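You operate a simulated robot arm through the tools that you are given. There is no shell and no other tool.

You are at the controls of a simulated robot arm. One attempt, no reset.

TASK
Switch the hot air off, then mist the bubbles out of the blue and amber band moulds.
Fine: no puff while the pen's orange ring glows; spray bottle back; the third mould gets no spray. Set down upright: spirit spray bottle.
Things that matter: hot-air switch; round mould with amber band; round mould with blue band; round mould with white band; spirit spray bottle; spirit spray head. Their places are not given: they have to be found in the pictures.

The check looks at the end state, three seconds after you hand in, the way a careful person would. Anything else that was tipped, shoved, dropped, spilled or broken makes it a failure.

THE ROBOT
A 7-joint arm with a two-finger parallel gripper, fixed in place. Base frame: the origin is at the foot of the arm, x ahead of it, y to its left, z up; the work surface is at about z = 0.74. Readings come in m, rad, newtons and seconds.
With the tool pointing down near the work surface it reaches from about 0.32 to 0.78 m from the base axis. Its first joint turns from -2.897 to 2.897 rad. Payload 3.91 kg.
The TCP is the grasp point between the finger pads, 0.03 m short of the fingertips. In the tool frame z runs along the fingers and y along their closing line. The gripper opens to 0.11 m. The fingers are 0.02 m wide and 0.01 m thick; the gripper's body (0.048 by 0.112 m) begins 0.055 m behind the TCP.
Orientation is told as [roll, pitch, yaw] about the base's x, y, z axes, in that order, counted from this pose: with the fingers straight down and closing along the base's y, the tool's x points along the base's -x, its y along +y and its z along -z.

THE INTERFACE
- The arm moves only by the tool send_rows. Its argument "rows" is a list of rows, each a list of 7 numbers: the turn, a rotation vector about the tool's x, y, z in units of 180 degrees (1.0 is 180 degrees), then the shift along the tool's x, y, z in units of 400 mm (1.0 is 400 mm), then the closure, from 0 (fully open) to 1 (shut). In form: [[rx, ry, rz, x, y, z, claw], ...]. A call has 1 to 20 rows; each row is the pose to reach, as a shift and turn from the pose commanded when the call began, along the tool's axes at that moment. A call with a number of a shift or a turn outside -1 to 1 is refused whole. Rows are played at 5 a second. More than 0.05 m and 0.15 rad between two rows, or a gripper value outside its range, and nothing of the call is played. A pose out of reach is approached as far as the arm can. The call stops where the force on the tool passes 70 N (or 10 N more than at its start, if that is more) or the arm is blocked; 0.2 s more then pass. Each finger travels about 0.153 m/s and halts on what it meets, pressing with about 31 N; the grip force reading is that of the motor and also rises with nothing between the fingers. The clock runs only during rows and for 0.2 s after the last one: add rows that repeat a pose to give the fingers time. It gives the time, the measured TCP pose, the force on the tool (base axes), the opening and the grip force at its end, in the units of the frame above (readings bear some noise), with the torque about the TCP (base axes, N m) and any sound that the robot's microphone picked up, and new pictures: "pictures" is both (left out), scene, wrist or none.
- Cameras (640 x 400 px; columns grow to the right, rows downward): "scene" is fixed at [0.0515, -0.6491, 1.5215]; the picture's right is [0.85, -0.53, 0.00], its down [-0.25, -0.40, -0.88] and it looks along [0.47, 0.75, -0.47] (base axes); focal length 357 px, centre (320, 200). "wrist" rides on the gripper at [0.077, 0.007, -0.114] in the tool frame; the picture's right is [-0.09, 1.00, 0.00], its down [-0.80, -0.07, -0.59] and it looks along [-0.59, -0.05, 0.80] (tool axes); focal length 270 px, centre (320, 200).
- raise_lower(by): slides the trunk up (or, below 0, down) by that many m; the arm rides with it, the base frame stays. It gives what a move gives, with no picture.
- probe_pixels(camera, pixels): for up to 12 pixels [column, row] of the newest picture of that camera ("zoom" is the newest enlarged one), the place [x, y, z] in the base frame of the surface seen there, good to about 0.002 m. It takes no simulated time.
- zoom(camera, box): a new picture of the part [left, top, right, bottom] of that camera's present view, enlarged. It takes no simulated time.
- hand_in(): hands the job in; it is judged then, once.

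Open the gripper and draw the arm clear of the work before you hand the job in, unless the task says otherwise.

The tools are called after "Call:" by a JSON object that holds its "fn" and its "kwargs". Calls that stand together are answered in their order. send_rows: Moves the arm, as the interface text tells. Its arguments: {"type":"object","properties":{"rows":{"type":"array"},"pictures":{"type":"string","enum":["both","scene","wrist","none"]}},"required":["rows"]} The other tools are called the same way: raise_lower (by) slides the trunk up or down; probe_pixels (camera, pixels) gives the place of the surface under pixels of a picture; zoom (camera, box) takes an enlarged picture of a part of a camera's view; hand_in () hands the job in.

At the start:

```text
t: 0.0
ee_pos: [0.3849, -0.0527, 1.2523]
orientation: [0.0, 0.0, 0.0]
force: [0.3, -0.4, 0.0]
wrist_torque: [-0.04, -0.01, 0.03]
opening: 0.1101
gripper_force: 0.1
trunk travel left (down, up): [-0.575, 0.035]
```

scene: 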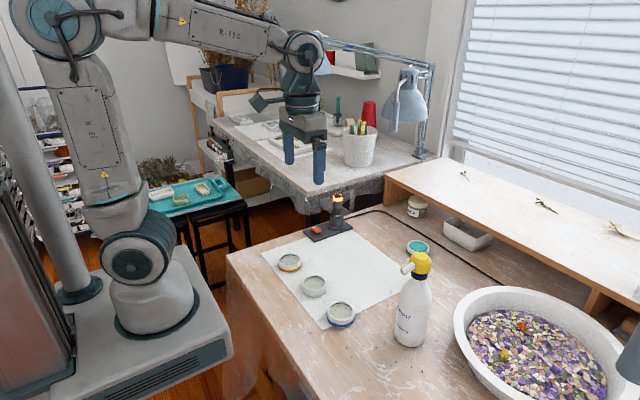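
wrist: 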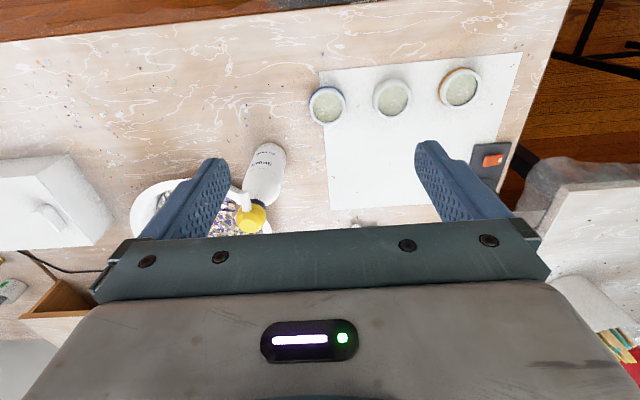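

The scene shows three moulds near (290,262), (314,286), (341,315), the spray bottle at (412,300) and the switch near (318,230). I zoom in on each.

Call:
{"fn": "zoom", "kwargs": {"camera": "scene", "box": [260, 180, 380, 255]}}

Call:
{"fn": "zoom", "kwargs": {"camera": "scene", "box": [260, 240, 460, 365]}}

Call:
{"fn": "zoom", "kwargs": {"camera": "wrist", "box": [220, 60, 540, 260]}}

Call:
{"fn": "probe_pixels", "kwargs": {"camera": "scene", "pixels": [[290, 262], [314, 286], [341, 312], [412, 300], [420, 262], [408, 268], [421, 255], [317, 230], [338, 215], [338, 197], [340, 225], [400, 345]]}}

```text
5.33 times, centred on (320, 218) of scene
```

zoom: 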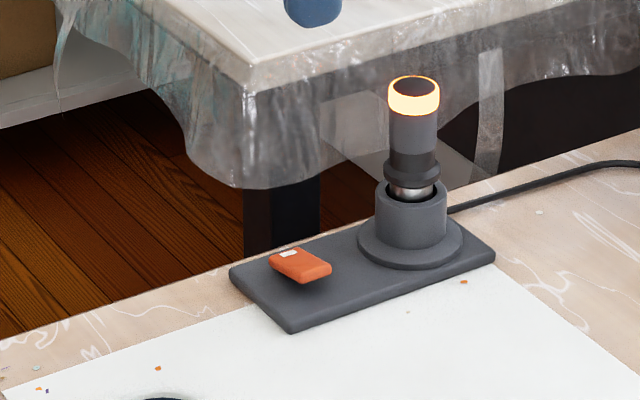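

```text
3.20 times, centred on (360, 302) of scene
```

zoom: 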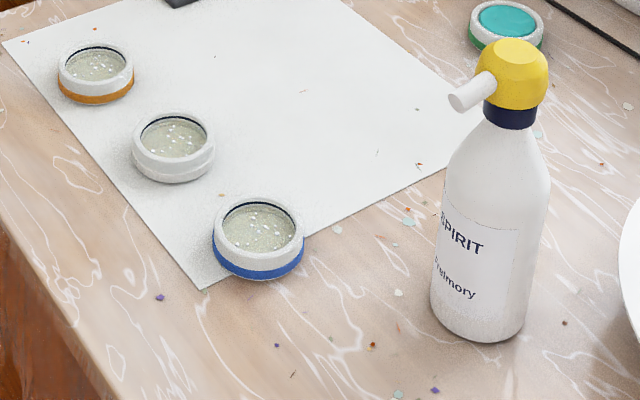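

```text
2.00 times, centred on (380, 160) of wrist
```

zoom: 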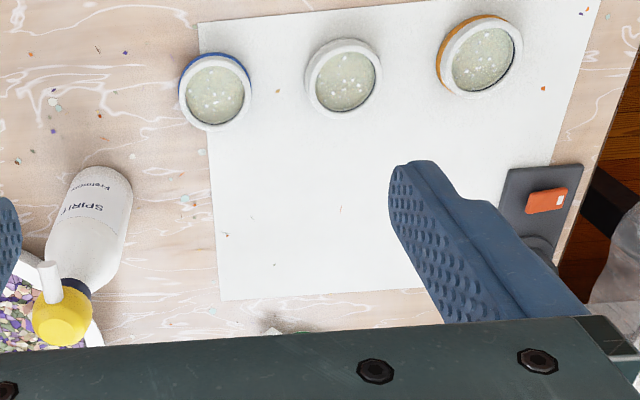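

```text
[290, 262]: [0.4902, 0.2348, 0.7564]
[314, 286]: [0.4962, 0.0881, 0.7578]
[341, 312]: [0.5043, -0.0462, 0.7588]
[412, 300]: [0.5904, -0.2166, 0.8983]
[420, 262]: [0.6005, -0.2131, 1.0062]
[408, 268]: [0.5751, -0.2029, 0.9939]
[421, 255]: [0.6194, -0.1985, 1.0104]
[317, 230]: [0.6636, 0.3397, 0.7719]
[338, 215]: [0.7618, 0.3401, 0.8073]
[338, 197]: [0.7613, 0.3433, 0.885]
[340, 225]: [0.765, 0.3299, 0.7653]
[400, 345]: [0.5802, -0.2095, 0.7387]
```

The pen's ring is glowing orange at (338,197). I zoom tighter on the rocker switch and bottle head.

Call:
{"fn": "zoom", "kwargs": {"camera": "scene", "box": [302, 220, 334, 240]}}

Call:
{"fn": "zoom", "kwargs": {"camera": "wrist", "box": [468, 140, 516, 170]}}

Call:
{"fn": "zoom", "kwargs": {"camera": "scene", "box": [388, 240, 444, 275]}}

Call:
{"fn": "zoom", "kwargs": {"camera": "wrist", "box": [220, 130, 316, 240]}}

Call:
{"fn": "probe_pixels", "kwargs": {"camera": "scene", "pixels": [[312, 228], [314, 228], [316, 229], [318, 230], [320, 231], [321, 232], [319, 229], [322, 230], [306, 233], [318, 240], [330, 235], [350, 228]]}}

Call:
{"fn": "probe_pixels", "kwargs": {"camera": "wrist", "pixels": [[484, 161], [488, 161], [492, 161], [496, 160], [500, 159], [492, 156], [492, 165], [235, 193], [240, 200], [245, 225], [255, 210], [250, 218]]}}

```text
16.00 times, centred on (318, 230) of scene
```

zoom: 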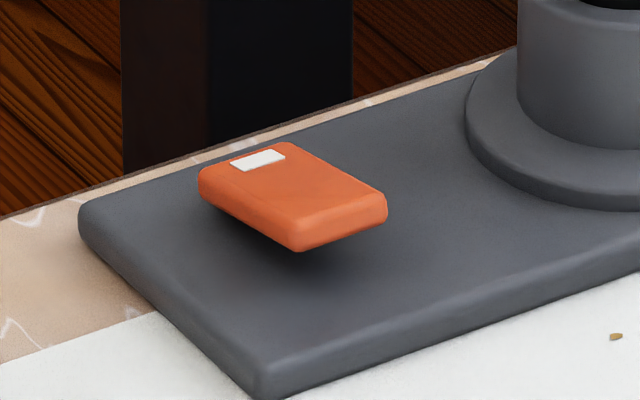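

```text
13.33 times, centred on (492, 155) of wrist
```

zoom: 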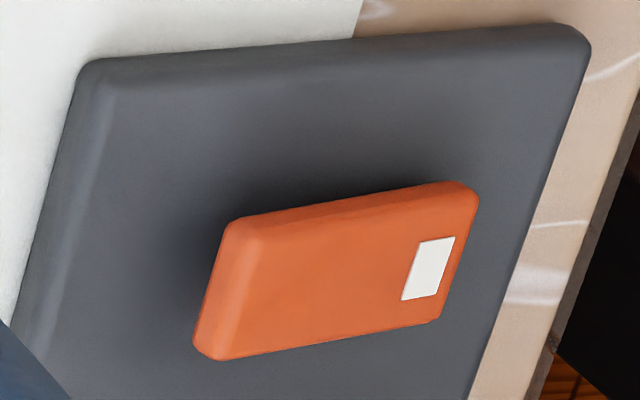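

```text
11.43 times, centred on (416, 258) of scene
```

zoom: 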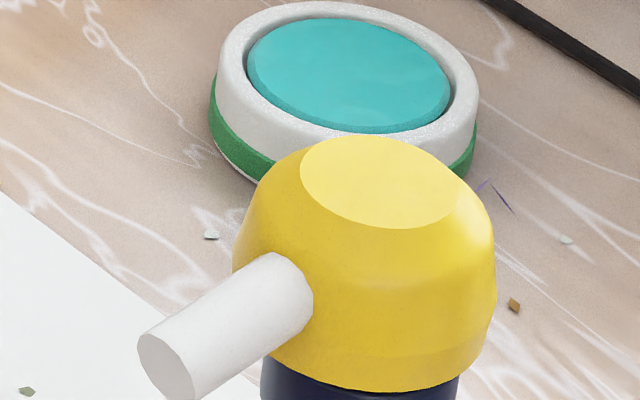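

```text
3.64 times, centred on (268, 185) of wrist
```

zoom: 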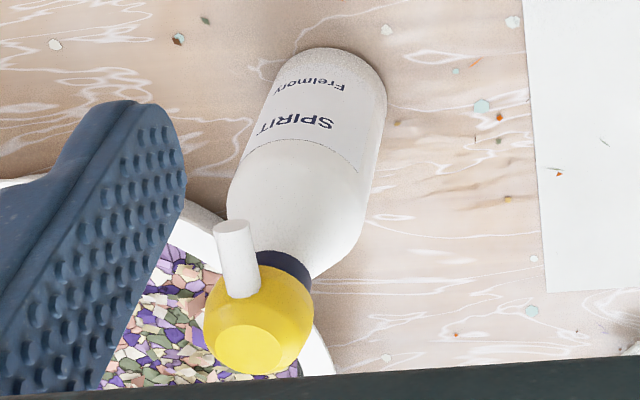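

```text
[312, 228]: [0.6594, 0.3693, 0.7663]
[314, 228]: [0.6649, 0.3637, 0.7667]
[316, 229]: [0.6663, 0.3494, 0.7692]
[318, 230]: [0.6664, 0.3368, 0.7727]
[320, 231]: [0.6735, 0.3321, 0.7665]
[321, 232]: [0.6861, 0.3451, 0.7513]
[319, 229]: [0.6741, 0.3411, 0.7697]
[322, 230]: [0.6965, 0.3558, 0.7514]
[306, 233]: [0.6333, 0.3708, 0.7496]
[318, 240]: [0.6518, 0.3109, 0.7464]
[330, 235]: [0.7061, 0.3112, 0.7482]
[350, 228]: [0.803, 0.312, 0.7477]
```

```text
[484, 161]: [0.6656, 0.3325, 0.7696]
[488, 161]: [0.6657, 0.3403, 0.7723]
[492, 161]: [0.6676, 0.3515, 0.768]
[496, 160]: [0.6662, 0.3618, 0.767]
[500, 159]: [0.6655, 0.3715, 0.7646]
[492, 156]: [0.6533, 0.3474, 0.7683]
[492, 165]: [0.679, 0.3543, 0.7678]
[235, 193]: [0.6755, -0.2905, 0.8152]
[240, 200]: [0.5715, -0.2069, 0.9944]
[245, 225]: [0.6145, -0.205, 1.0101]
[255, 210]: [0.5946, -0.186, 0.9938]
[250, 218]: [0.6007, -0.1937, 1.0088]
```

The rocker's white-marked end (y≈0.37, z≈0.765) is down and its plain end (y≈0.335, z≈0.772) is raised, so the switch is ON at the white end. I move the shut gripper above the plain end, staying high at z≈1.0.

Call:
{"fn": "send_rows", "kwargs": {"rows": [[0, 0, 0, -0.0585, 0.0813, 0.0526, 1], [0, 0, 0, -0.117, 0.1625, 0.105, 1], [0, 0, 0, -0.1756, 0.2438, 0.158, 1], [0, 0, 0, -0.234, 0.325, 0.21, 1], [0, 0, 0, -0.2927, 0.4063, 0.263, 1], [0, 0, 0, -0.351, 0.4875, 0.3155, 1], [0, 0, 0, -0.41, 0.5688, 0.368, 1], [0, 0, 0, -0.468, 0.65, 0.42, 1], [0, 0, 0, -0.527, 0.7313, 0.473, 1], [0, 0, 0, -0.5854, 0.8125, 0.526, 1], [0, 0, 0, -0.644, 0.894, 0.578, 1], [0, 0, 0, -0.7025, 0.975, 0.631, 1], [0, 0, 0, -0.7025, 0.975, 0.631, 1]]}}

```text
t: 2.8
ee_pos: [0.6651, 0.3372, 0.9988]
orientation: [0.0, 0.0, -0.002]
force: [-0.6, -0.5, -0.4]
wrist_torque: [0.04, 0.04, 0.01]
opening: 0.0
gripper_force: 30.9
trunk travel left (down, up): [-0.575, 0.035]
```

scene: 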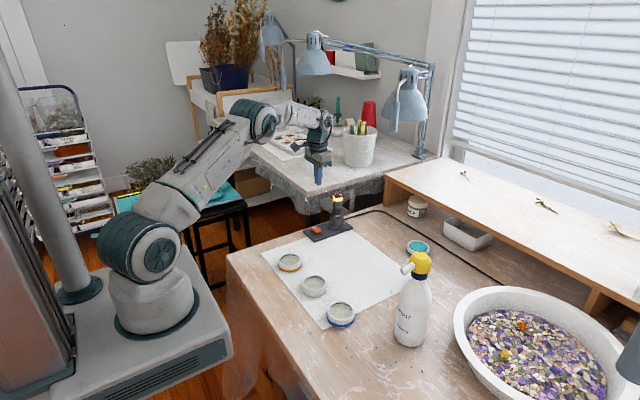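
wrist: 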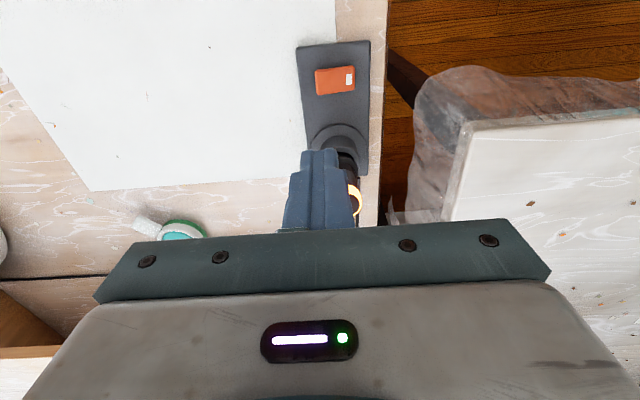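

The gripper is above the switch; the rocker shows at (335,80) in the wrist picture. I probe its two ends for exact positions.

Call:
{"fn": "probe_pixels", "kwargs": {"camera": "wrist", "pixels": [[318, 72], [318, 82], [318, 92], [325, 82], [335, 82], [345, 80], [352, 80], [335, 70], [335, 92], [356, 120], [357, 195], [350, 170]]}}

Call:
{"fn": "zoom", "kwargs": {"camera": "wrist", "box": [280, 30, 400, 220]}}

```text
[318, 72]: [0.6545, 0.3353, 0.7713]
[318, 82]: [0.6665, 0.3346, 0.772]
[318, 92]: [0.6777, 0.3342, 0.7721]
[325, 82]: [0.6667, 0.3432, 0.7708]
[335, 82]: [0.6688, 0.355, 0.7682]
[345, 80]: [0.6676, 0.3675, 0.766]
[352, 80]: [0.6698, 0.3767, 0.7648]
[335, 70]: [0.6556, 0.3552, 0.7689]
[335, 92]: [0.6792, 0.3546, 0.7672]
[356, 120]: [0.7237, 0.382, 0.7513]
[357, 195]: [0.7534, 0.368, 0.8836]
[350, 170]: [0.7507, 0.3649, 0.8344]
```

```text
2.11 times, centred on (340, 125) of wrist
```

zoom: 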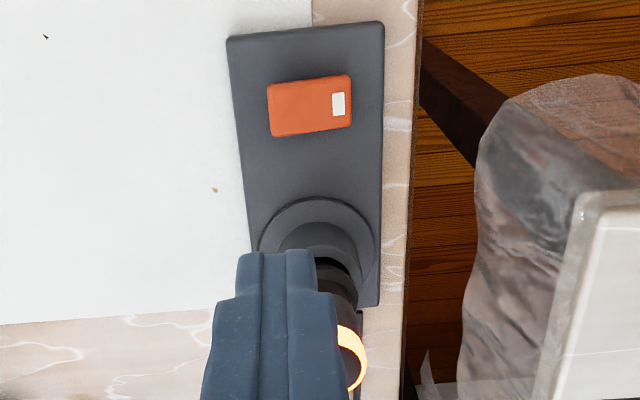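

The rocker's raised end is at y≈0.334–0.343, z≈0.772, directly below the fingers. I descend and press slowly on it until the tips reach about z=0.764.

Call:
{"fn": "send_rows", "kwargs": {"rows": [[0, 0, 0, 0, 0, 0.11, 1], [0, 0, 0, 0, 0, 0.22, 1], [0, 0, 0, 0, 0, 0.33, 1], [0, 0, 0, 0, 0, 0.43, 1], [0, 0, 0, 0, 0, 0.465, 1], [0, 0, 0, 0, 0, 0.48, 1], [0, 0, 0, 0, 0, 0.487, 1], [0, 0, 0, 0, 0, 0.493, 1], [0, 0, 0, 0, 0, 0.498, 1], [0, 0, 0, 0, 0, 0.503, 1], [0, 0, 0, 0, 0, 0.508, 1], [0, 0, 0, 0, 0, 0.513, 1]]}}

```text
t: 5.4
ee_pos: [0.6664, 0.3364, 0.7965]
orientation: [0.003, -0.004, -0.001]
force: [-5.5, -3.7, 19.7]
wrist_torque: [0.07, 0.23, 0.04]
opening: 0.0
gripper_force: 30.6
trunk travel left (down, up): [-0.575, 0.035]
```

scene: 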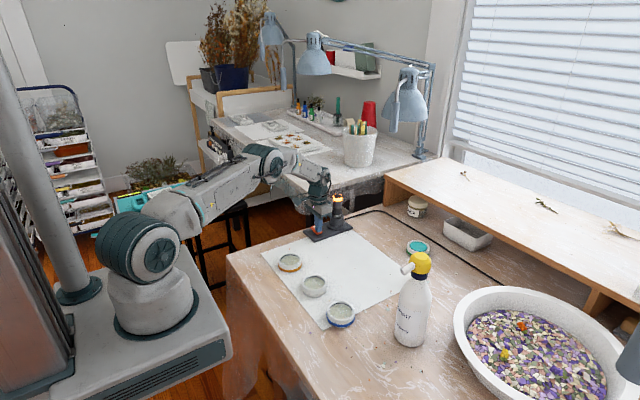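
wrist: 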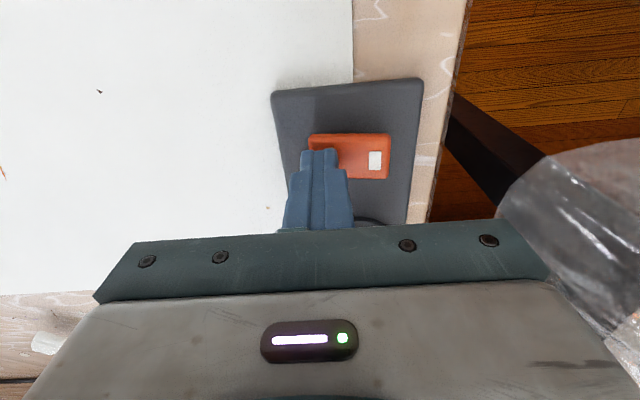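

The tips are pressing with about 20 N. I zoom on the rocker and the ring to see whether it flipped.

Call:
{"fn": "zoom", "kwargs": {"camera": "scene", "box": [300, 185, 364, 245]}}

Call:
{"fn": "probe_pixels", "kwargs": {"camera": "wrist", "pixels": [[314, 142], [345, 150], [360, 158], [375, 158], [386, 158]]}}

```text
6.67 times, centred on (332, 215) of scene
```

zoom: 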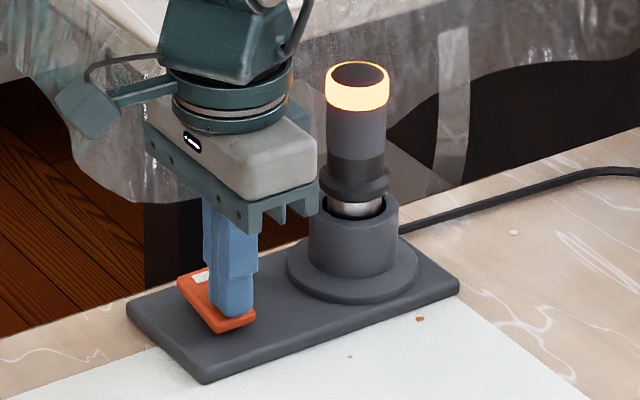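

```text
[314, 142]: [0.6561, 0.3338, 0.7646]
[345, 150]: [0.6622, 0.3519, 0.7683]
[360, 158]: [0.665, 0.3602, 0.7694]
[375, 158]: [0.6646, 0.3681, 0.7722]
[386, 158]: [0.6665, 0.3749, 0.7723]
```

The rocker has flipped: the plain end is at z≈0.765 and the marked end at z≈0.772. The ring still glows, so it needs time to cool. I lift away and go toward the bottle to look at it.

Call:
{"fn": "send_rows", "kwargs": {"rows": [[0, 0, 0, 0, 0, -0.05, 1], [0, 0, 0, 0, 0, -0.15, 1], [0, 0, 0, 0, 0, -0.27, 1], [0, 0, 0, 0, 0, -0.39, 1], [0, 0, 0, 0, 0, -0.51, 1], [0, 0, 0, 0, 0, -0.63, 1], [0, 0, 0, 0, 0, -0.73, 1]]}}

Call:
{"fn": "zoom", "kwargs": {"camera": "scene", "box": [300, 185, 364, 245]}}

```text
t: 7.0
ee_pos: [0.6656, 0.3374, 1.0864]
orientation: [0.001, 0.0, 0.001]
force: [-0.1, 0.0, 0.1]
wrist_torque: [-0.03, 0.02, 0.04]
opening: 0.0
gripper_force: 31.5
trunk travel left (down, up): [-0.575, 0.035]
```

scene: 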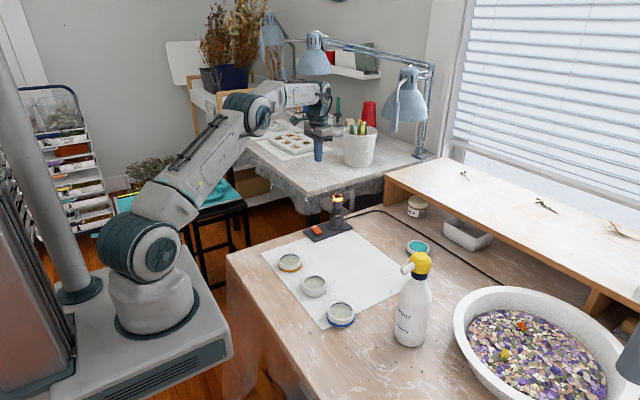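
wrist: 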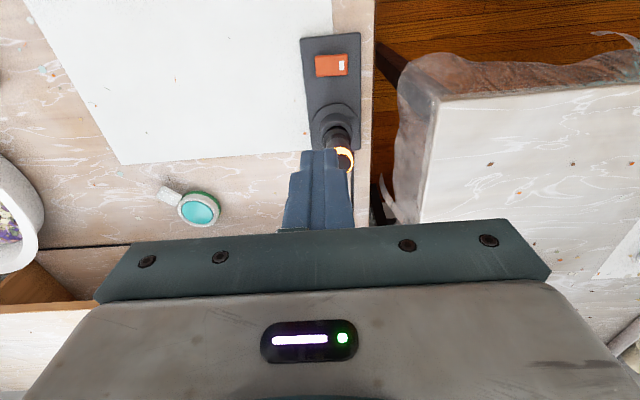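

```text
6.67 times, centred on (332, 215) of scene
```

zoom: 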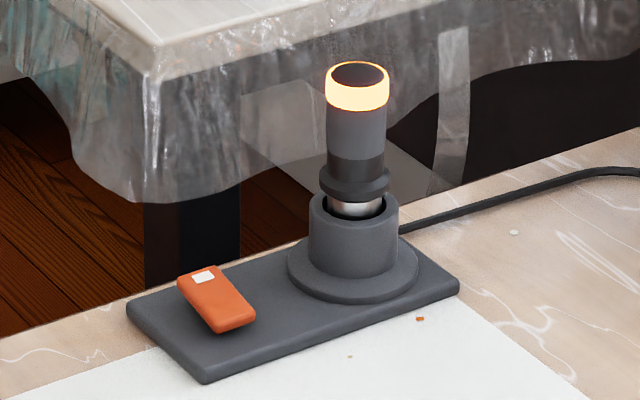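

The ring at (338,197) still glows, with the switch now flipped; it should cool with time. I swing over toward the bottle at a height and open the gripper on the way.

Call:
{"fn": "send_rows", "kwargs": {"rows": [[0, 0, 0, 0.04725, -0.09, -0.0135, 0.5], [0, 0, 0, 0.0945, -0.18, -0.027, 0], [0, 0, 0, 0.142, -0.27, -0.04, 0], [0, 0, 0, 0.189, -0.36, -0.054, 0], [0, 0, 0, 0.236, -0.45, -0.0675, 0], [0, 0, 0, 0.2835, -0.54, -0.081, 0], [0, 0, 0, 0.331, -0.63, -0.0945, 0], [0, 0, 0, 0.378, -0.72, -0.108, 0], [0, 0, 0, 0.425, -0.81, -0.12, 0], [0, 0, 0, 0.4725, -0.9, -0.135, 0]], "pictures": "none"}}

Call:
{"fn": "send_rows", "kwargs": {"rows": [[0, 0, 0, 0, -0.11, 0, 0], [0, 0, 0, 0, -0.22, 0, 0], [0, 0, 0, 0, -0.33, 0, 0], [0, 0, 0, 0, -0.4425, 0, 0], [0, 0, 0, 0, -0.4425, 0, 0]]}}

Call:
{"fn": "zoom", "kwargs": {"camera": "scene", "box": [300, 185, 364, 245]}}

Call:
{"fn": "zoom", "kwargs": {"camera": "wrist", "box": [200, 60, 440, 230]}}

```text
t: 9.2
ee_pos: [0.4804, -0.0225, 1.1405]
orientation: [0.0, -0.002, -0.001]
force: [0.2, -0.3, 0.5]
wrist_torque: [0.01, -0.01, -0.02]
opening: 0.11
gripper_force: 0.1
trunk travel left (down, up): [-0.575, 0.035]
```

```text
t: 10.4
ee_pos: [0.4801, -0.1992, 1.1401]
orientation: [0.0, 0.0, -0.001]
force: [-0.6, -0.3, -0.9]
wrist_torque: [-0.02, 0.02, -0.02]
opening: 0.1099
gripper_force: 0.1
trunk travel left (down, up): [-0.575, 0.035]
```

scene: 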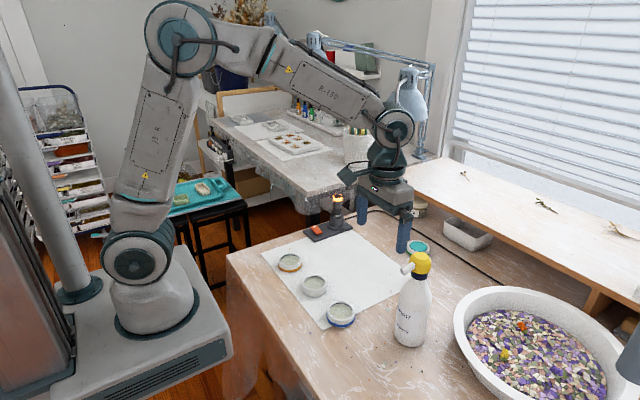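
wrist: 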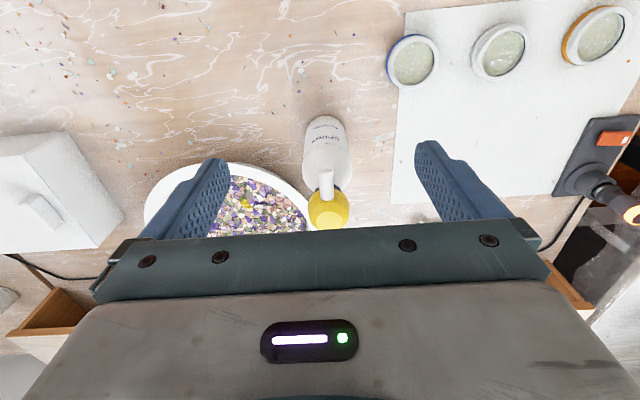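

```text
6.67 times, centred on (332, 215) of scene
```

zoom: 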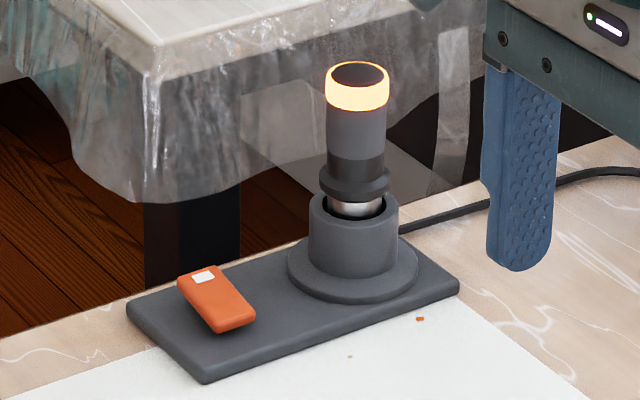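

```text
2.35 times, centred on (320, 145) of wrist
```

zoom: 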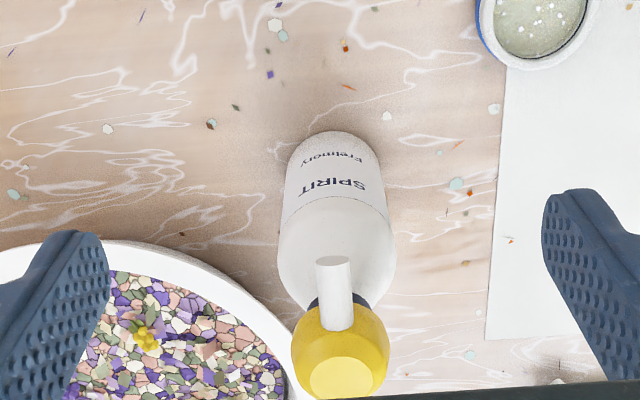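

The ring still glows at t=10.4. The bottle's nozzle points toward -x, centred at about (325,180). I probe the bottle's head, nozzle and sides.

Call:
{"fn": "probe_pixels", "kwargs": {"camera": "wrist", "pixels": [[325, 172], [325, 185], [325, 192], [327, 200], [327, 220], [310, 205], [346, 205], [315, 190], [306, 165], [347, 165], [326, 120], [326, 150]]}}

Call:
{"fn": "probe_pixels", "kwargs": {"camera": "scene", "pixels": [[402, 268], [406, 269], [411, 264], [413, 276], [427, 276], [418, 280], [425, 265], [395, 320], [410, 320], [426, 310], [398, 300], [428, 295]]}}

Call:
{"fn": "zoom", "kwargs": {"camera": "scene", "box": [380, 240, 450, 360]}}

```text
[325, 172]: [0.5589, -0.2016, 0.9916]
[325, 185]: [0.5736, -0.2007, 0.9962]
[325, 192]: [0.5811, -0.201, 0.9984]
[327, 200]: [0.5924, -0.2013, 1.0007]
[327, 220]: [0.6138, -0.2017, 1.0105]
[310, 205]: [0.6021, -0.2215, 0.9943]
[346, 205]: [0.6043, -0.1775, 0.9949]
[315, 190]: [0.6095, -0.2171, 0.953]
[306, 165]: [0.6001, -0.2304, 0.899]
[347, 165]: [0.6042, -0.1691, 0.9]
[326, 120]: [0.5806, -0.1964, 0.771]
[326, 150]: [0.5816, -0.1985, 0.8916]
```

```text
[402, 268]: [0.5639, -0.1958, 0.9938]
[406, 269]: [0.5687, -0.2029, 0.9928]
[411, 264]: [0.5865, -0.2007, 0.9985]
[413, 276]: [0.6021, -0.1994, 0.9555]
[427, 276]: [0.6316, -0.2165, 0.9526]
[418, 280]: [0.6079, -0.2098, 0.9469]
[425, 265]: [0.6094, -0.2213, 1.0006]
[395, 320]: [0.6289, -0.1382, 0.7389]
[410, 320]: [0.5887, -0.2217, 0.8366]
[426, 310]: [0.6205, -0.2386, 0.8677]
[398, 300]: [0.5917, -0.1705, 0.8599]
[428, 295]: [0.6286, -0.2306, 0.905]
```

```text
3.33 times, centred on (415, 300) of scene
```

zoom: 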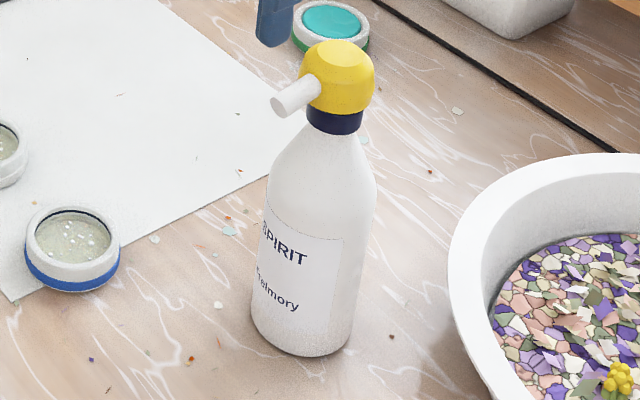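

The nozzle runs along -x and dips about 17° (z 0.998 → 0.992 over 0.022 m). The head spans roughly z 0.957–1.010 and the body is about 0.066 m wide, centred near (0.614,-0.200). I hold still to let the pen cool.

Call:
{"fn": "send_rows", "kwargs": {"rows": [[0, 0, 0, 0, 0, 0, 0], [0, 0, 0, 0, 0, 0, 0], [0, 0, 0, 0, 0, 0, 0], [0, 0, 0, 0, 0, 0, 0], [0, 0, 0, 0, 0, 0, 0], [0, 0, 0, 0, 0, 0, 0], [0, 0, 0, 0, 0, 0, 0], [0, 0, 0, 0, 0, 0, 0], [0, 0, 0, 0, 0, 0, 0], [0, 0, 0, 0, 0, 0, 0], [0, 0, 0, 0, 0, 0, 0], [0, 0, 0, 0, 0, 0, 0], [0, 0, 0, 0, 0, 0, 0], [0, 0, 0, 0, 0, 0, 0], [0, 0, 0, 0, 0, 0, 0], [0, 0, 0, 0, 0, 0, 0], [0, 0, 0, 0, 0, 0, 0], [0, 0, 0, 0, 0, 0, 0], [0, 0, 0, 0, 0, 0, 0], [0, 0, 0, 0, 0, 0, 0]]}}

Call:
{"fn": "zoom", "kwargs": {"camera": "scene", "box": [300, 185, 364, 245]}}

Call:
{"fn": "zoom", "kwargs": {"camera": "wrist", "box": [290, 160, 360, 230]}}

```text
t: 14.6
ee_pos: [0.48, -0.1997, 1.1402]
orientation: [0.001, 0.001, 0.0]
force: [-0.3, -0.6, 0.9]
wrist_torque: [-0.01, -0.01, 0.01]
opening: 0.1099
gripper_force: 0.1
trunk travel left (down, up): [-0.575, 0.035]
```

scene: 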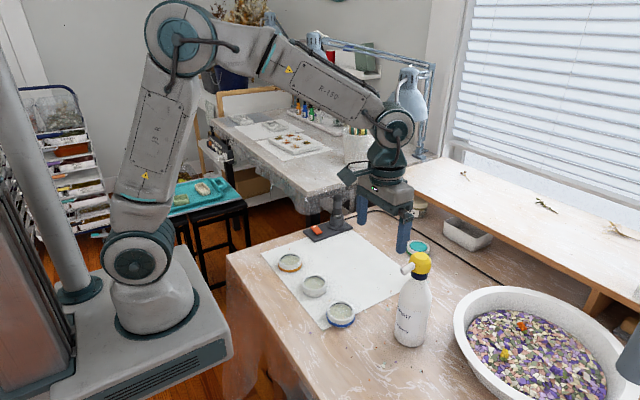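
wrist: 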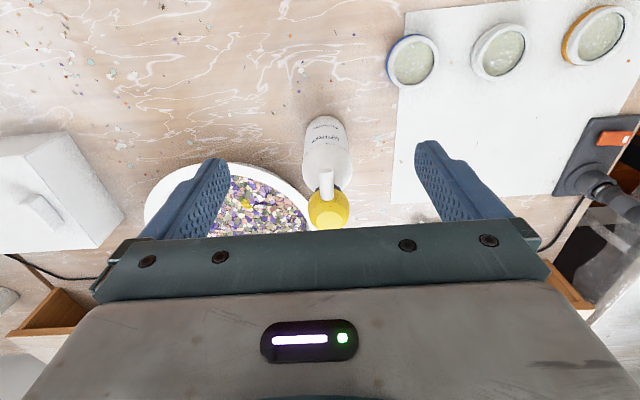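

```text
6.67 times, centred on (332, 215) of scene
```

zoom: 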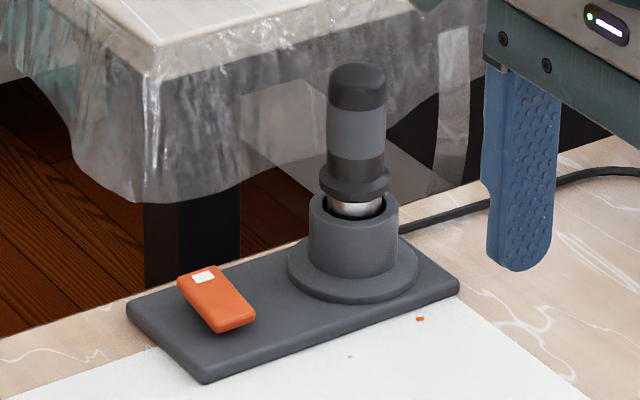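

```text
5.71 times, centred on (325, 195) of wrist
```

zoom: 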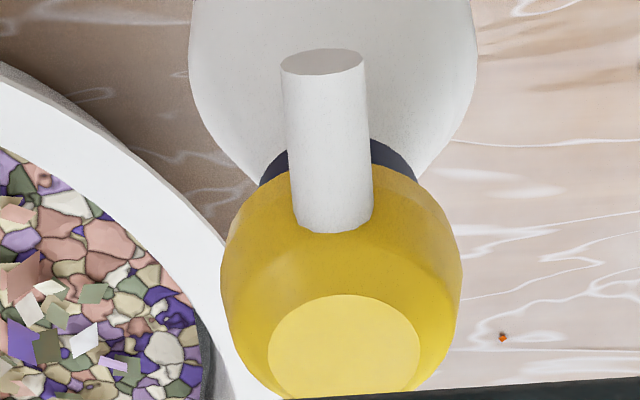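

The ring is now dark and the moulds still show bubbles. I move over the head (axis about x=0.62, y=-0.20) and look before lowering the open fingers around it.

Call:
{"fn": "send_rows", "kwargs": {"rows": [[0, 0, 0, -0.0875, 0, 0, 0], [0, 0, 0, -0.175, 0, 0, 0], [0, 0, 0, -0.2625, 0, 0, 0], [0, 0, 0, -0.35, 0, 0, 0], [0, 0, 0, -0.35, 0, 0.1, 0], [0, 0, 0, -0.35, 0, 0.15, 0], [0, 0, 0, -0.35, 0, 0.15, 0]]}}

Call:
{"fn": "zoom", "kwargs": {"camera": "scene", "box": [360, 150, 480, 300]}}

```text
t: 16.2
ee_pos: [0.6178, -0.2018, 1.0775]
orientation: [0.0, 0.001, 0.001]
force: [0.5, 0.3, 1.2]
wrist_torque: [0.01, 0.01, 0.03]
opening: 0.11
gripper_force: 0.1
trunk travel left (down, up): [-0.575, 0.035]
```

scene: 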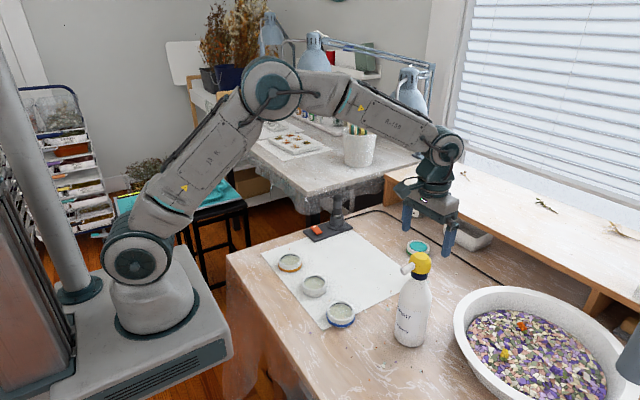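
wrist: 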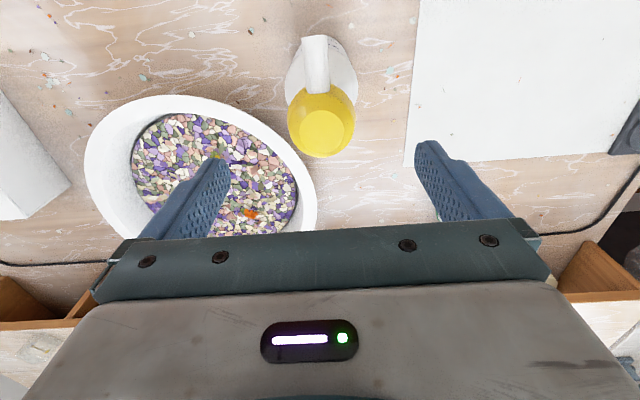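

```text
2.67 times, centred on (420, 225) of scene
```

zoom: 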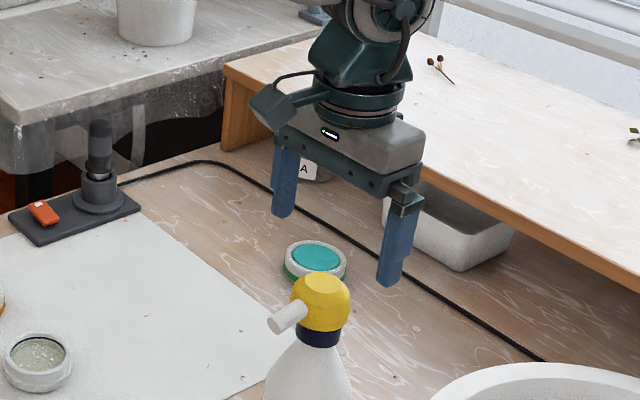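

The head now shows at (322,120) in the wrist picture. I probe its outline to get its exact centre and width.

Call:
{"fn": "probe_pixels", "kwargs": {"camera": "wrist", "pixels": [[322, 128], [322, 110], [322, 146], [303, 128], [343, 128], [290, 122], [354, 122], [289, 112], [356, 112], [322, 154], [316, 45], [317, 80]]}}

```text
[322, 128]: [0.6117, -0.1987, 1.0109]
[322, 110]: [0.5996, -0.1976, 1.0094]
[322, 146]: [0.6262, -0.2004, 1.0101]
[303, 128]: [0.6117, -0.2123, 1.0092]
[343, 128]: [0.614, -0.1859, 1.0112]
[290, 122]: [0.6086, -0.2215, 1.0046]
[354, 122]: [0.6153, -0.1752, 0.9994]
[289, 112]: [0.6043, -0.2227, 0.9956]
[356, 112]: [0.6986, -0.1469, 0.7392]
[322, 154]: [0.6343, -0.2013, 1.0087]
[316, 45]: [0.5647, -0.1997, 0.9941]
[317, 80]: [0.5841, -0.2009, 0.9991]
```

Head centre is about (0.615,-0.199), top at z=1.010. I lower the open fingers around the head to TCP z≈0.978 and close to just short of contact.

Call:
{"fn": "send_rows", "kwargs": {"rows": [[0, 0, 0, 0.002, 0.006, 0.08, 0], [0, 0, 0, 0.002, 0.006, 0.16, 0], [0, 0, 0, 0.002, 0.006, 0.22, 0], [0, 0, 0, 0.002, 0.006, 0.249, 0], [0, 0, 0, 0.002, 0.006, 0.249, 0.2], [0, 0, 0, 0.002, 0.006, 0.249, 0.4], [0, 0, 0, 0.002, 0.006, 0.249, 0.4]]}}

Call:
{"fn": "zoom", "kwargs": {"camera": "scene", "box": [370, 200, 470, 300]}}

```text
t: 17.8
ee_pos: [0.6175, -0.1972, 0.9796]
orientation: [0.0, 0.0, 0.0]
force: [-0.7, -0.2, 0.3]
wrist_torque: [-0.03, -0.04, 0.0]
opening: 0.0659
gripper_force: 0.1
trunk travel left (down, up): [-0.575, 0.035]
```

scene: 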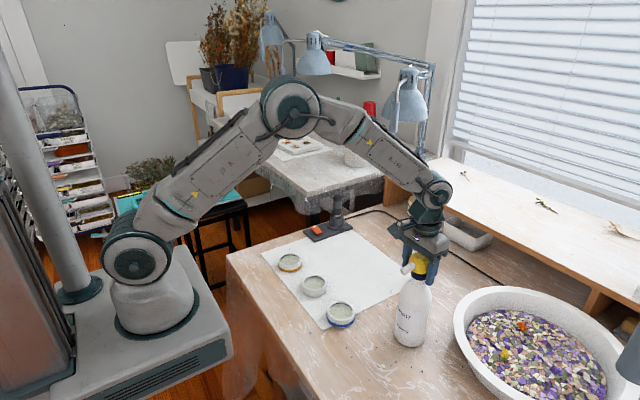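
wrist: 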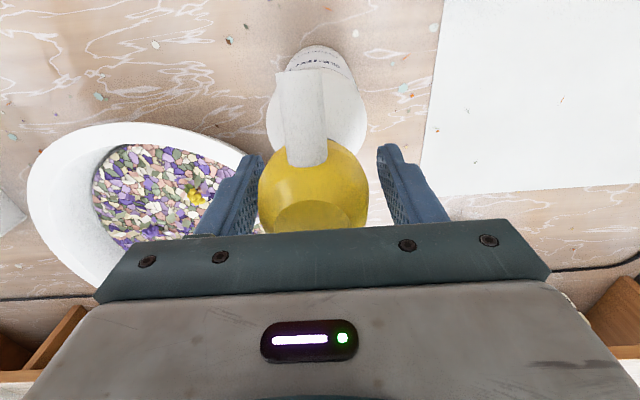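

```text
4.00 times, centred on (420, 250) of scene
```

zoom: 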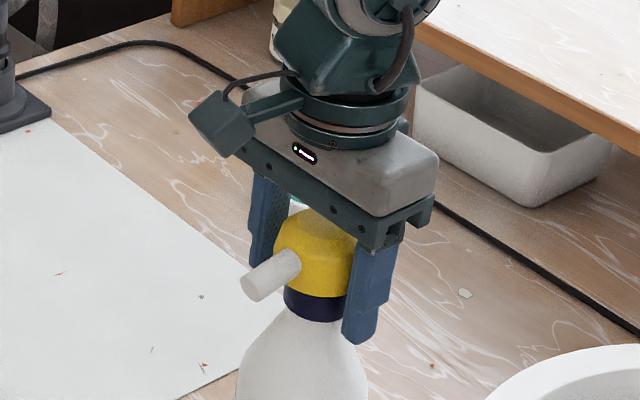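

The fingers straddle the head evenly, at 0.066 m open, with no contact force. I close in small steps and listen for a puff; nothing sensitive lies along the nozzle (toward -x).

Call:
{"fn": "send_rows", "kwargs": {"rows": [[0, 0, 0, 0, 0, 0, 0.44], [0, 0, 0, 0, 0, 0, 0.47], [0, 0, 0, 0, 0, 0, 0.49], [0, 0, 0, 0, 0, 0, 0.5], [0, 0, 0, 0, 0, 0, 0.51], [0, 0, 0, 0, 0, 0, 0.52]]}}

```text
t: 19.2
ee_pos: [0.6173, -0.1967, 0.9787]
orientation: [0.0, 0.001, 0.0]
force: [-0.9, -0.3, 0.0]
wrist_torque: [-0.01, -0.02, -0.01]
opening: 0.053
gripper_force: 0.1
trunk travel left (down, up): [-0.575, 0.035]
```

scene: 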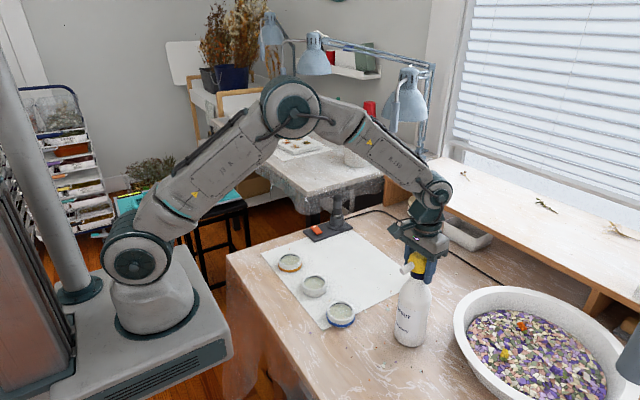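
wrist: 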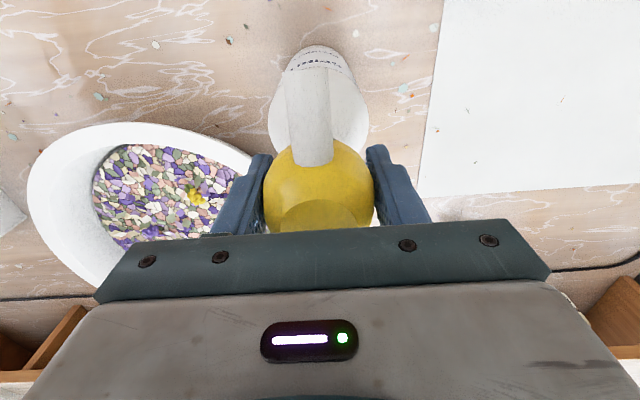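

The gap is 0.053 m with no grip force yet; the head looks nearly touched. I close further in small steps.

Call:
{"fn": "send_rows", "kwargs": {"rows": [[0, 0, 0, 0, -0.003, 0, 0.53], [0, 0, 0, 0, -0.003, 0, 0.54], [0, 0, 0, 0, -0.003, 0, 0.55], [0, 0, 0, 0, -0.003, 0, 0.56], [0, 0, 0, 0, -0.003, 0, 0.57], [0, 0, 0, 0, -0.003, 0, 0.58]], "pictures": "wrist"}}

```text
t: 20.6
ee_pos: [0.6175, -0.1998, 0.9794]
orientation: [0.001, -0.001, -0.001]
force: [-1.0, -1.0, -0.1]
wrist_torque: [-0.12, 0.06, 0.01]
opening: 0.0507
gripper_force: 31.1
trunk travel left (down, up): [-0.575, 0.035]
```

wrist: 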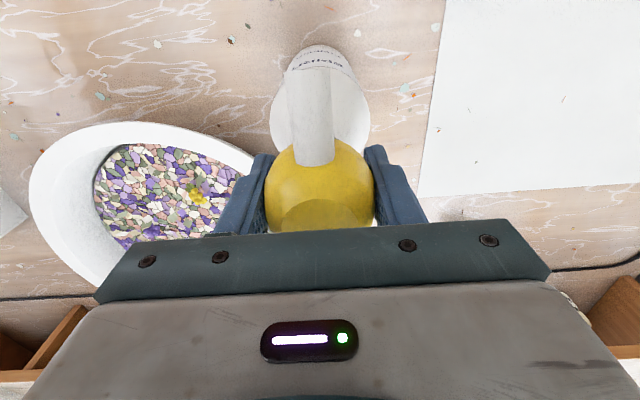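

Gripped firmly at 0.0507 m with 31 N and no sound, so squeezing alone does not puff. Now I press the gripped head down in small steps while the bottle stands on the table, with the nozzle still facing away from all moulds.

Call:
{"fn": "send_rows", "kwargs": {"rows": [[0, 0, 0, 0, 0, 0.003, 0.7], [0, 0, 0, 0, 0, 0.006, 0.7], [0, 0, 0, 0, 0, 0.009, 0.7], [0, 0, 0, 0, 0, 0.012, 0.7], [0, 0, 0, 0, 0, 0.015, 0.7]]}}

Call:
{"fn": "zoom", "kwargs": {"camera": "scene", "box": [370, 220, 450, 300]}}

```text
t: 21.8
ee_pos: [0.6163, -0.2003, 0.9748]
orientation: [-0.001, -0.002, 0.0]
force: [-1.0, 1.5, 2.4]
wrist_torque: [0.3, 0.04, 0.01]
opening: 0.0504
gripper_force: 30.7
trunk travel left (down, up): [-0.575, 0.035]
```

scene: 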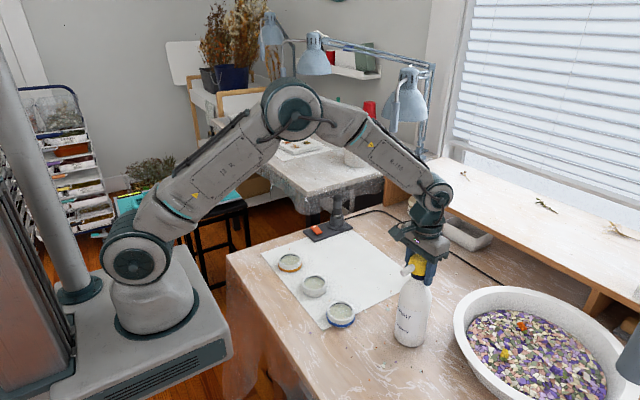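
wrist: 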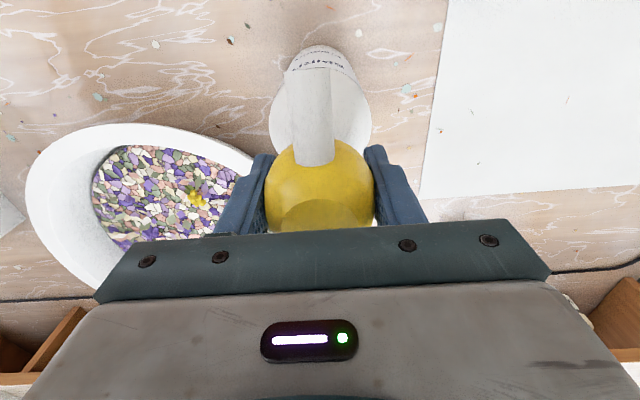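

```text
5.00 times, centred on (410, 260) of scene
```

zoom: 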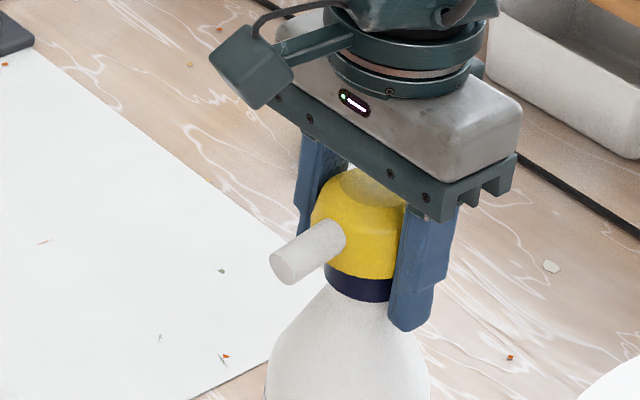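

The TCP moved down 4.6 mm with only 2.4 N and no sound. I probe the head top and collar to see if the head really slid down.

Call:
{"fn": "probe_pixels", "kwargs": {"camera": "wrist", "pixels": [[318, 205], [318, 215], [300, 210], [335, 210], [312, 80], [312, 100], [312, 130]]}}

Call:
{"fn": "probe_pixels", "kwargs": {"camera": "scene", "pixels": [[425, 257], [411, 268], [418, 276], [428, 270]]}}

```text
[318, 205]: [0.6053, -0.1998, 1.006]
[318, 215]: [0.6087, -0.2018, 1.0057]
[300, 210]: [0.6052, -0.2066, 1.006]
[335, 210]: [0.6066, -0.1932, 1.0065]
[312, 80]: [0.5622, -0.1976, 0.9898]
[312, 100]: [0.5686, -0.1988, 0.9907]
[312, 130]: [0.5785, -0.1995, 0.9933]
```

```text
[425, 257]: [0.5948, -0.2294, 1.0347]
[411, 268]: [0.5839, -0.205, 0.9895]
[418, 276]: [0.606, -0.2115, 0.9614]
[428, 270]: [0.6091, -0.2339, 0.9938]
```

The head top dropped from 1.0105 to 1.006, so the head is a soft press pump sliding on the collar, and it has not yet puffed. I press a little deeper here, with the nozzle facing bare table, to learn the trigger travel and where the mist goes.

Call:
{"fn": "send_rows", "kwargs": {"rows": [[0, 0, 0, 0, 0, 0.003, 0.7], [0, 0, 0, 0, 0, 0.006, 0.7]]}}

```text
t: 22.4
ee_pos: [0.6173, -0.2004, 0.9732]
orientation: [-0.002, -0.003, -0.001]
force: [1.8, -1.8, 4.1]
wrist_torque: [-0.15, -0.26, -0.04]
opening: 0.0503
gripper_force: 31.2
trunk travel left (down, up): [-0.575, 0.035]
```

scene: 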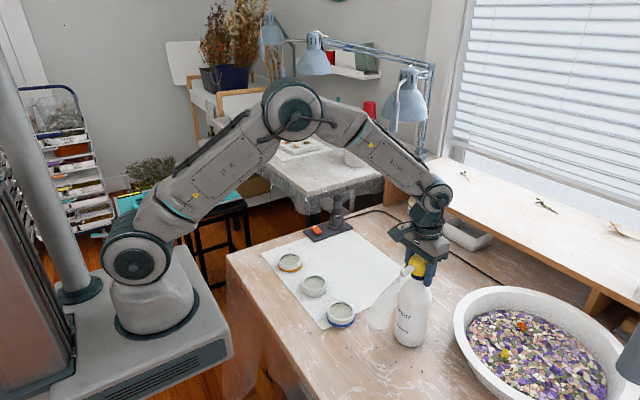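
wrist: 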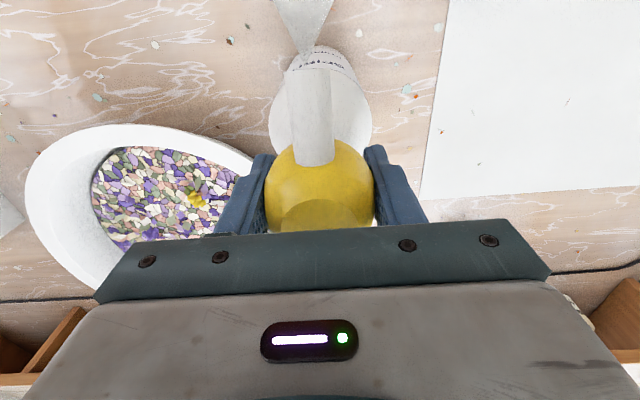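

A white mist cone is now visible coming from the nozzle, near (382,308) in the scene picture and (303,20) in the wrist one. I zoom to read its direction, width and range.

Call:
{"fn": "zoom", "kwargs": {"camera": "scene", "box": [340, 240, 450, 360]}}

Call:
{"fn": "zoom", "kwargs": {"camera": "wrist", "box": [240, 0, 400, 100]}}

Call:
{"fn": "probe_pixels", "kwargs": {"camera": "scene", "pixels": [[402, 276], [395, 290], [380, 310], [372, 318], [392, 322], [365, 312], [376, 328], [398, 300], [385, 300], [370, 325], [390, 310], [380, 320]]}}

Call:
{"fn": "probe_pixels", "kwargs": {"camera": "wrist", "pixels": [[303, 2], [303, 12], [303, 25], [303, 40], [290, 12], [280, 2], [315, 12], [330, 2], [303, 48]]}}

```text
3.33 times, centred on (395, 300) of scene
```

zoom: 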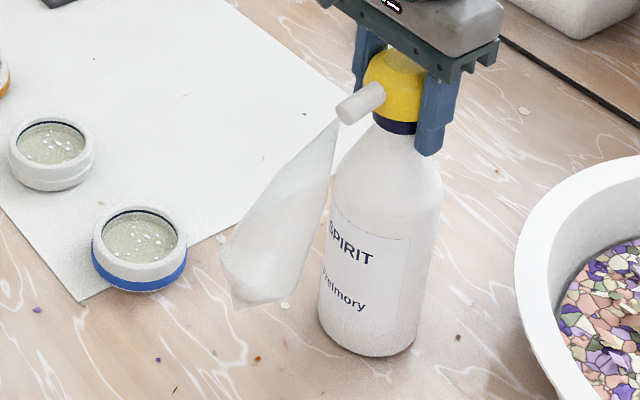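

```text
4.00 times, centred on (320, 50) of wrist
```

zoom: 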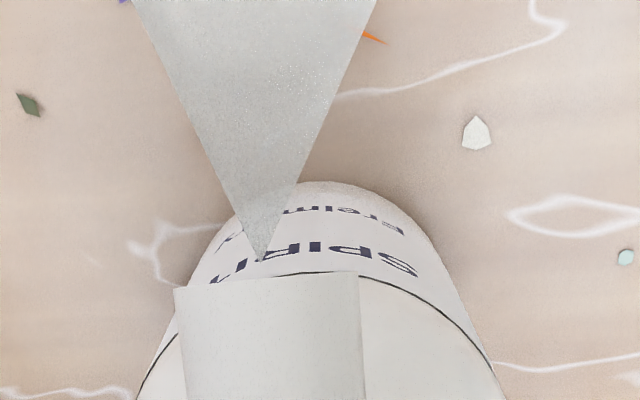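

```text
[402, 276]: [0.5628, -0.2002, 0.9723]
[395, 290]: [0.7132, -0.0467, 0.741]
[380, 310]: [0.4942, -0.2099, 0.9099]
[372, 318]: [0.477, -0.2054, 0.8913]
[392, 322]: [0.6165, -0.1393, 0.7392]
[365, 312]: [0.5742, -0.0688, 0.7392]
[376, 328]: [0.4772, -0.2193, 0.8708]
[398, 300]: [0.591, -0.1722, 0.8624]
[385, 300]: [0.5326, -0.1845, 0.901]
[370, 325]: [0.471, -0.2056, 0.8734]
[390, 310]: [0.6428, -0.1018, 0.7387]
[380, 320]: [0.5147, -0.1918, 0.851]
```

```text
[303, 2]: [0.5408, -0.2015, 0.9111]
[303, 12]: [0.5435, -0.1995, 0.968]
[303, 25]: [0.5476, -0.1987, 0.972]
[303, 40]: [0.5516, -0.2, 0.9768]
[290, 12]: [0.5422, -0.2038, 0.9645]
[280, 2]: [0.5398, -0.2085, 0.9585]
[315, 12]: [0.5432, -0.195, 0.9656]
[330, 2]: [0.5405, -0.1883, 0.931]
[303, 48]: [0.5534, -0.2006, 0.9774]
```

The press travel to puff is about 6 mm, and the mist axis runs about 60° below horizontal with a half-angle of roughly 14°, so a standing bottle with its nozzle about 0.127 m short of a mould will mist it. I let the head up and probe the obstacles near the new standing places.

Call:
{"fn": "send_rows", "kwargs": {"rows": [[0, 0, 0, 0, 0, -0.006, 0.7], [0, 0, 0, 0, 0, -0.012, 0.7], [0, 0, 0, 0, 0, -0.018, 0.7], [0, 0, 0, 0, 0, -0.018, 0.7]]}}

Call:
{"fn": "probe_pixels", "kwargs": {"camera": "scene", "pixels": [[418, 247], [406, 247], [418, 240], [430, 247], [418, 254], [400, 258], [380, 235], [350, 260], [398, 290], [365, 225], [385, 262], [300, 250]]}}

Call:
{"fn": "zoom", "kwargs": {"camera": "scene", "box": [260, 200, 460, 340]}}

```text
t: 23.4
ee_pos: [0.6168, -0.1992, 0.9795]
orientation: [-0.001, 0.003, -0.002]
force: [-0.5, -0.8, -0.5]
wrist_torque: [-0.16, 0.08, 0.0]
opening: 0.0506
gripper_force: 31.0
trunk travel left (down, up): [-0.575, 0.035]
```

scene: 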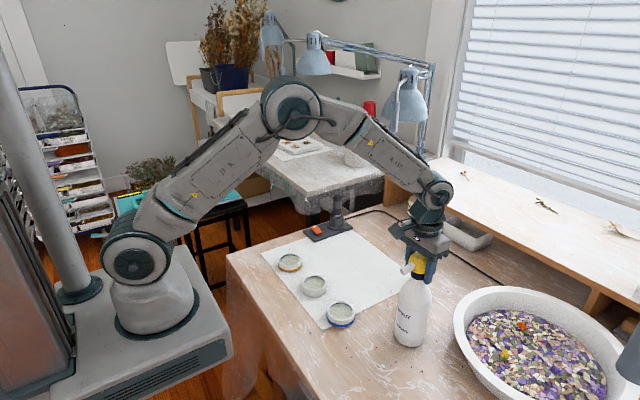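
wrist: 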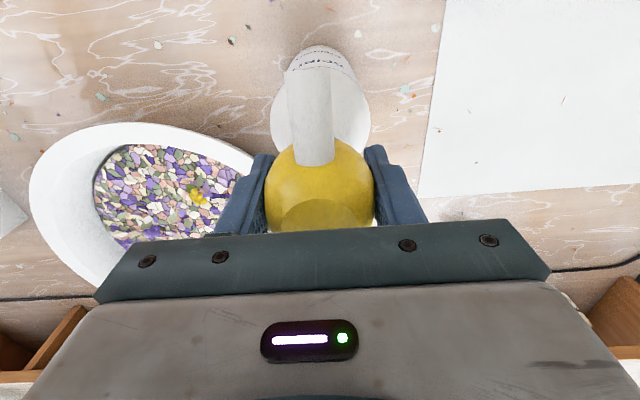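

```text
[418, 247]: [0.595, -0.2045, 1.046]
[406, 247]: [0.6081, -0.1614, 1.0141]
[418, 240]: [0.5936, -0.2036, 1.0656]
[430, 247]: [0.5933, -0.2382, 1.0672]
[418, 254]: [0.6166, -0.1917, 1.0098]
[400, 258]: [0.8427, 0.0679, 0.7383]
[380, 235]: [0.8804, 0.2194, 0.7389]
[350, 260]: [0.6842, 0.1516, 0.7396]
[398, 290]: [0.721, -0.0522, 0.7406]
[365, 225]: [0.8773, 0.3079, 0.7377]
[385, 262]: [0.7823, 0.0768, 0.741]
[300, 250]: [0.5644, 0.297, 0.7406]
```

```text
2.86 times, centred on (360, 270) of scene
```

zoom: 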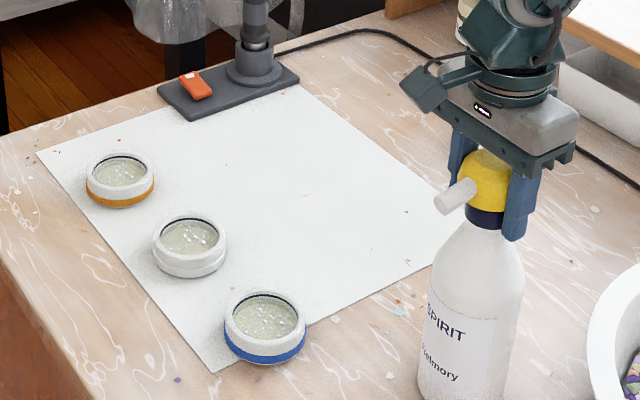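

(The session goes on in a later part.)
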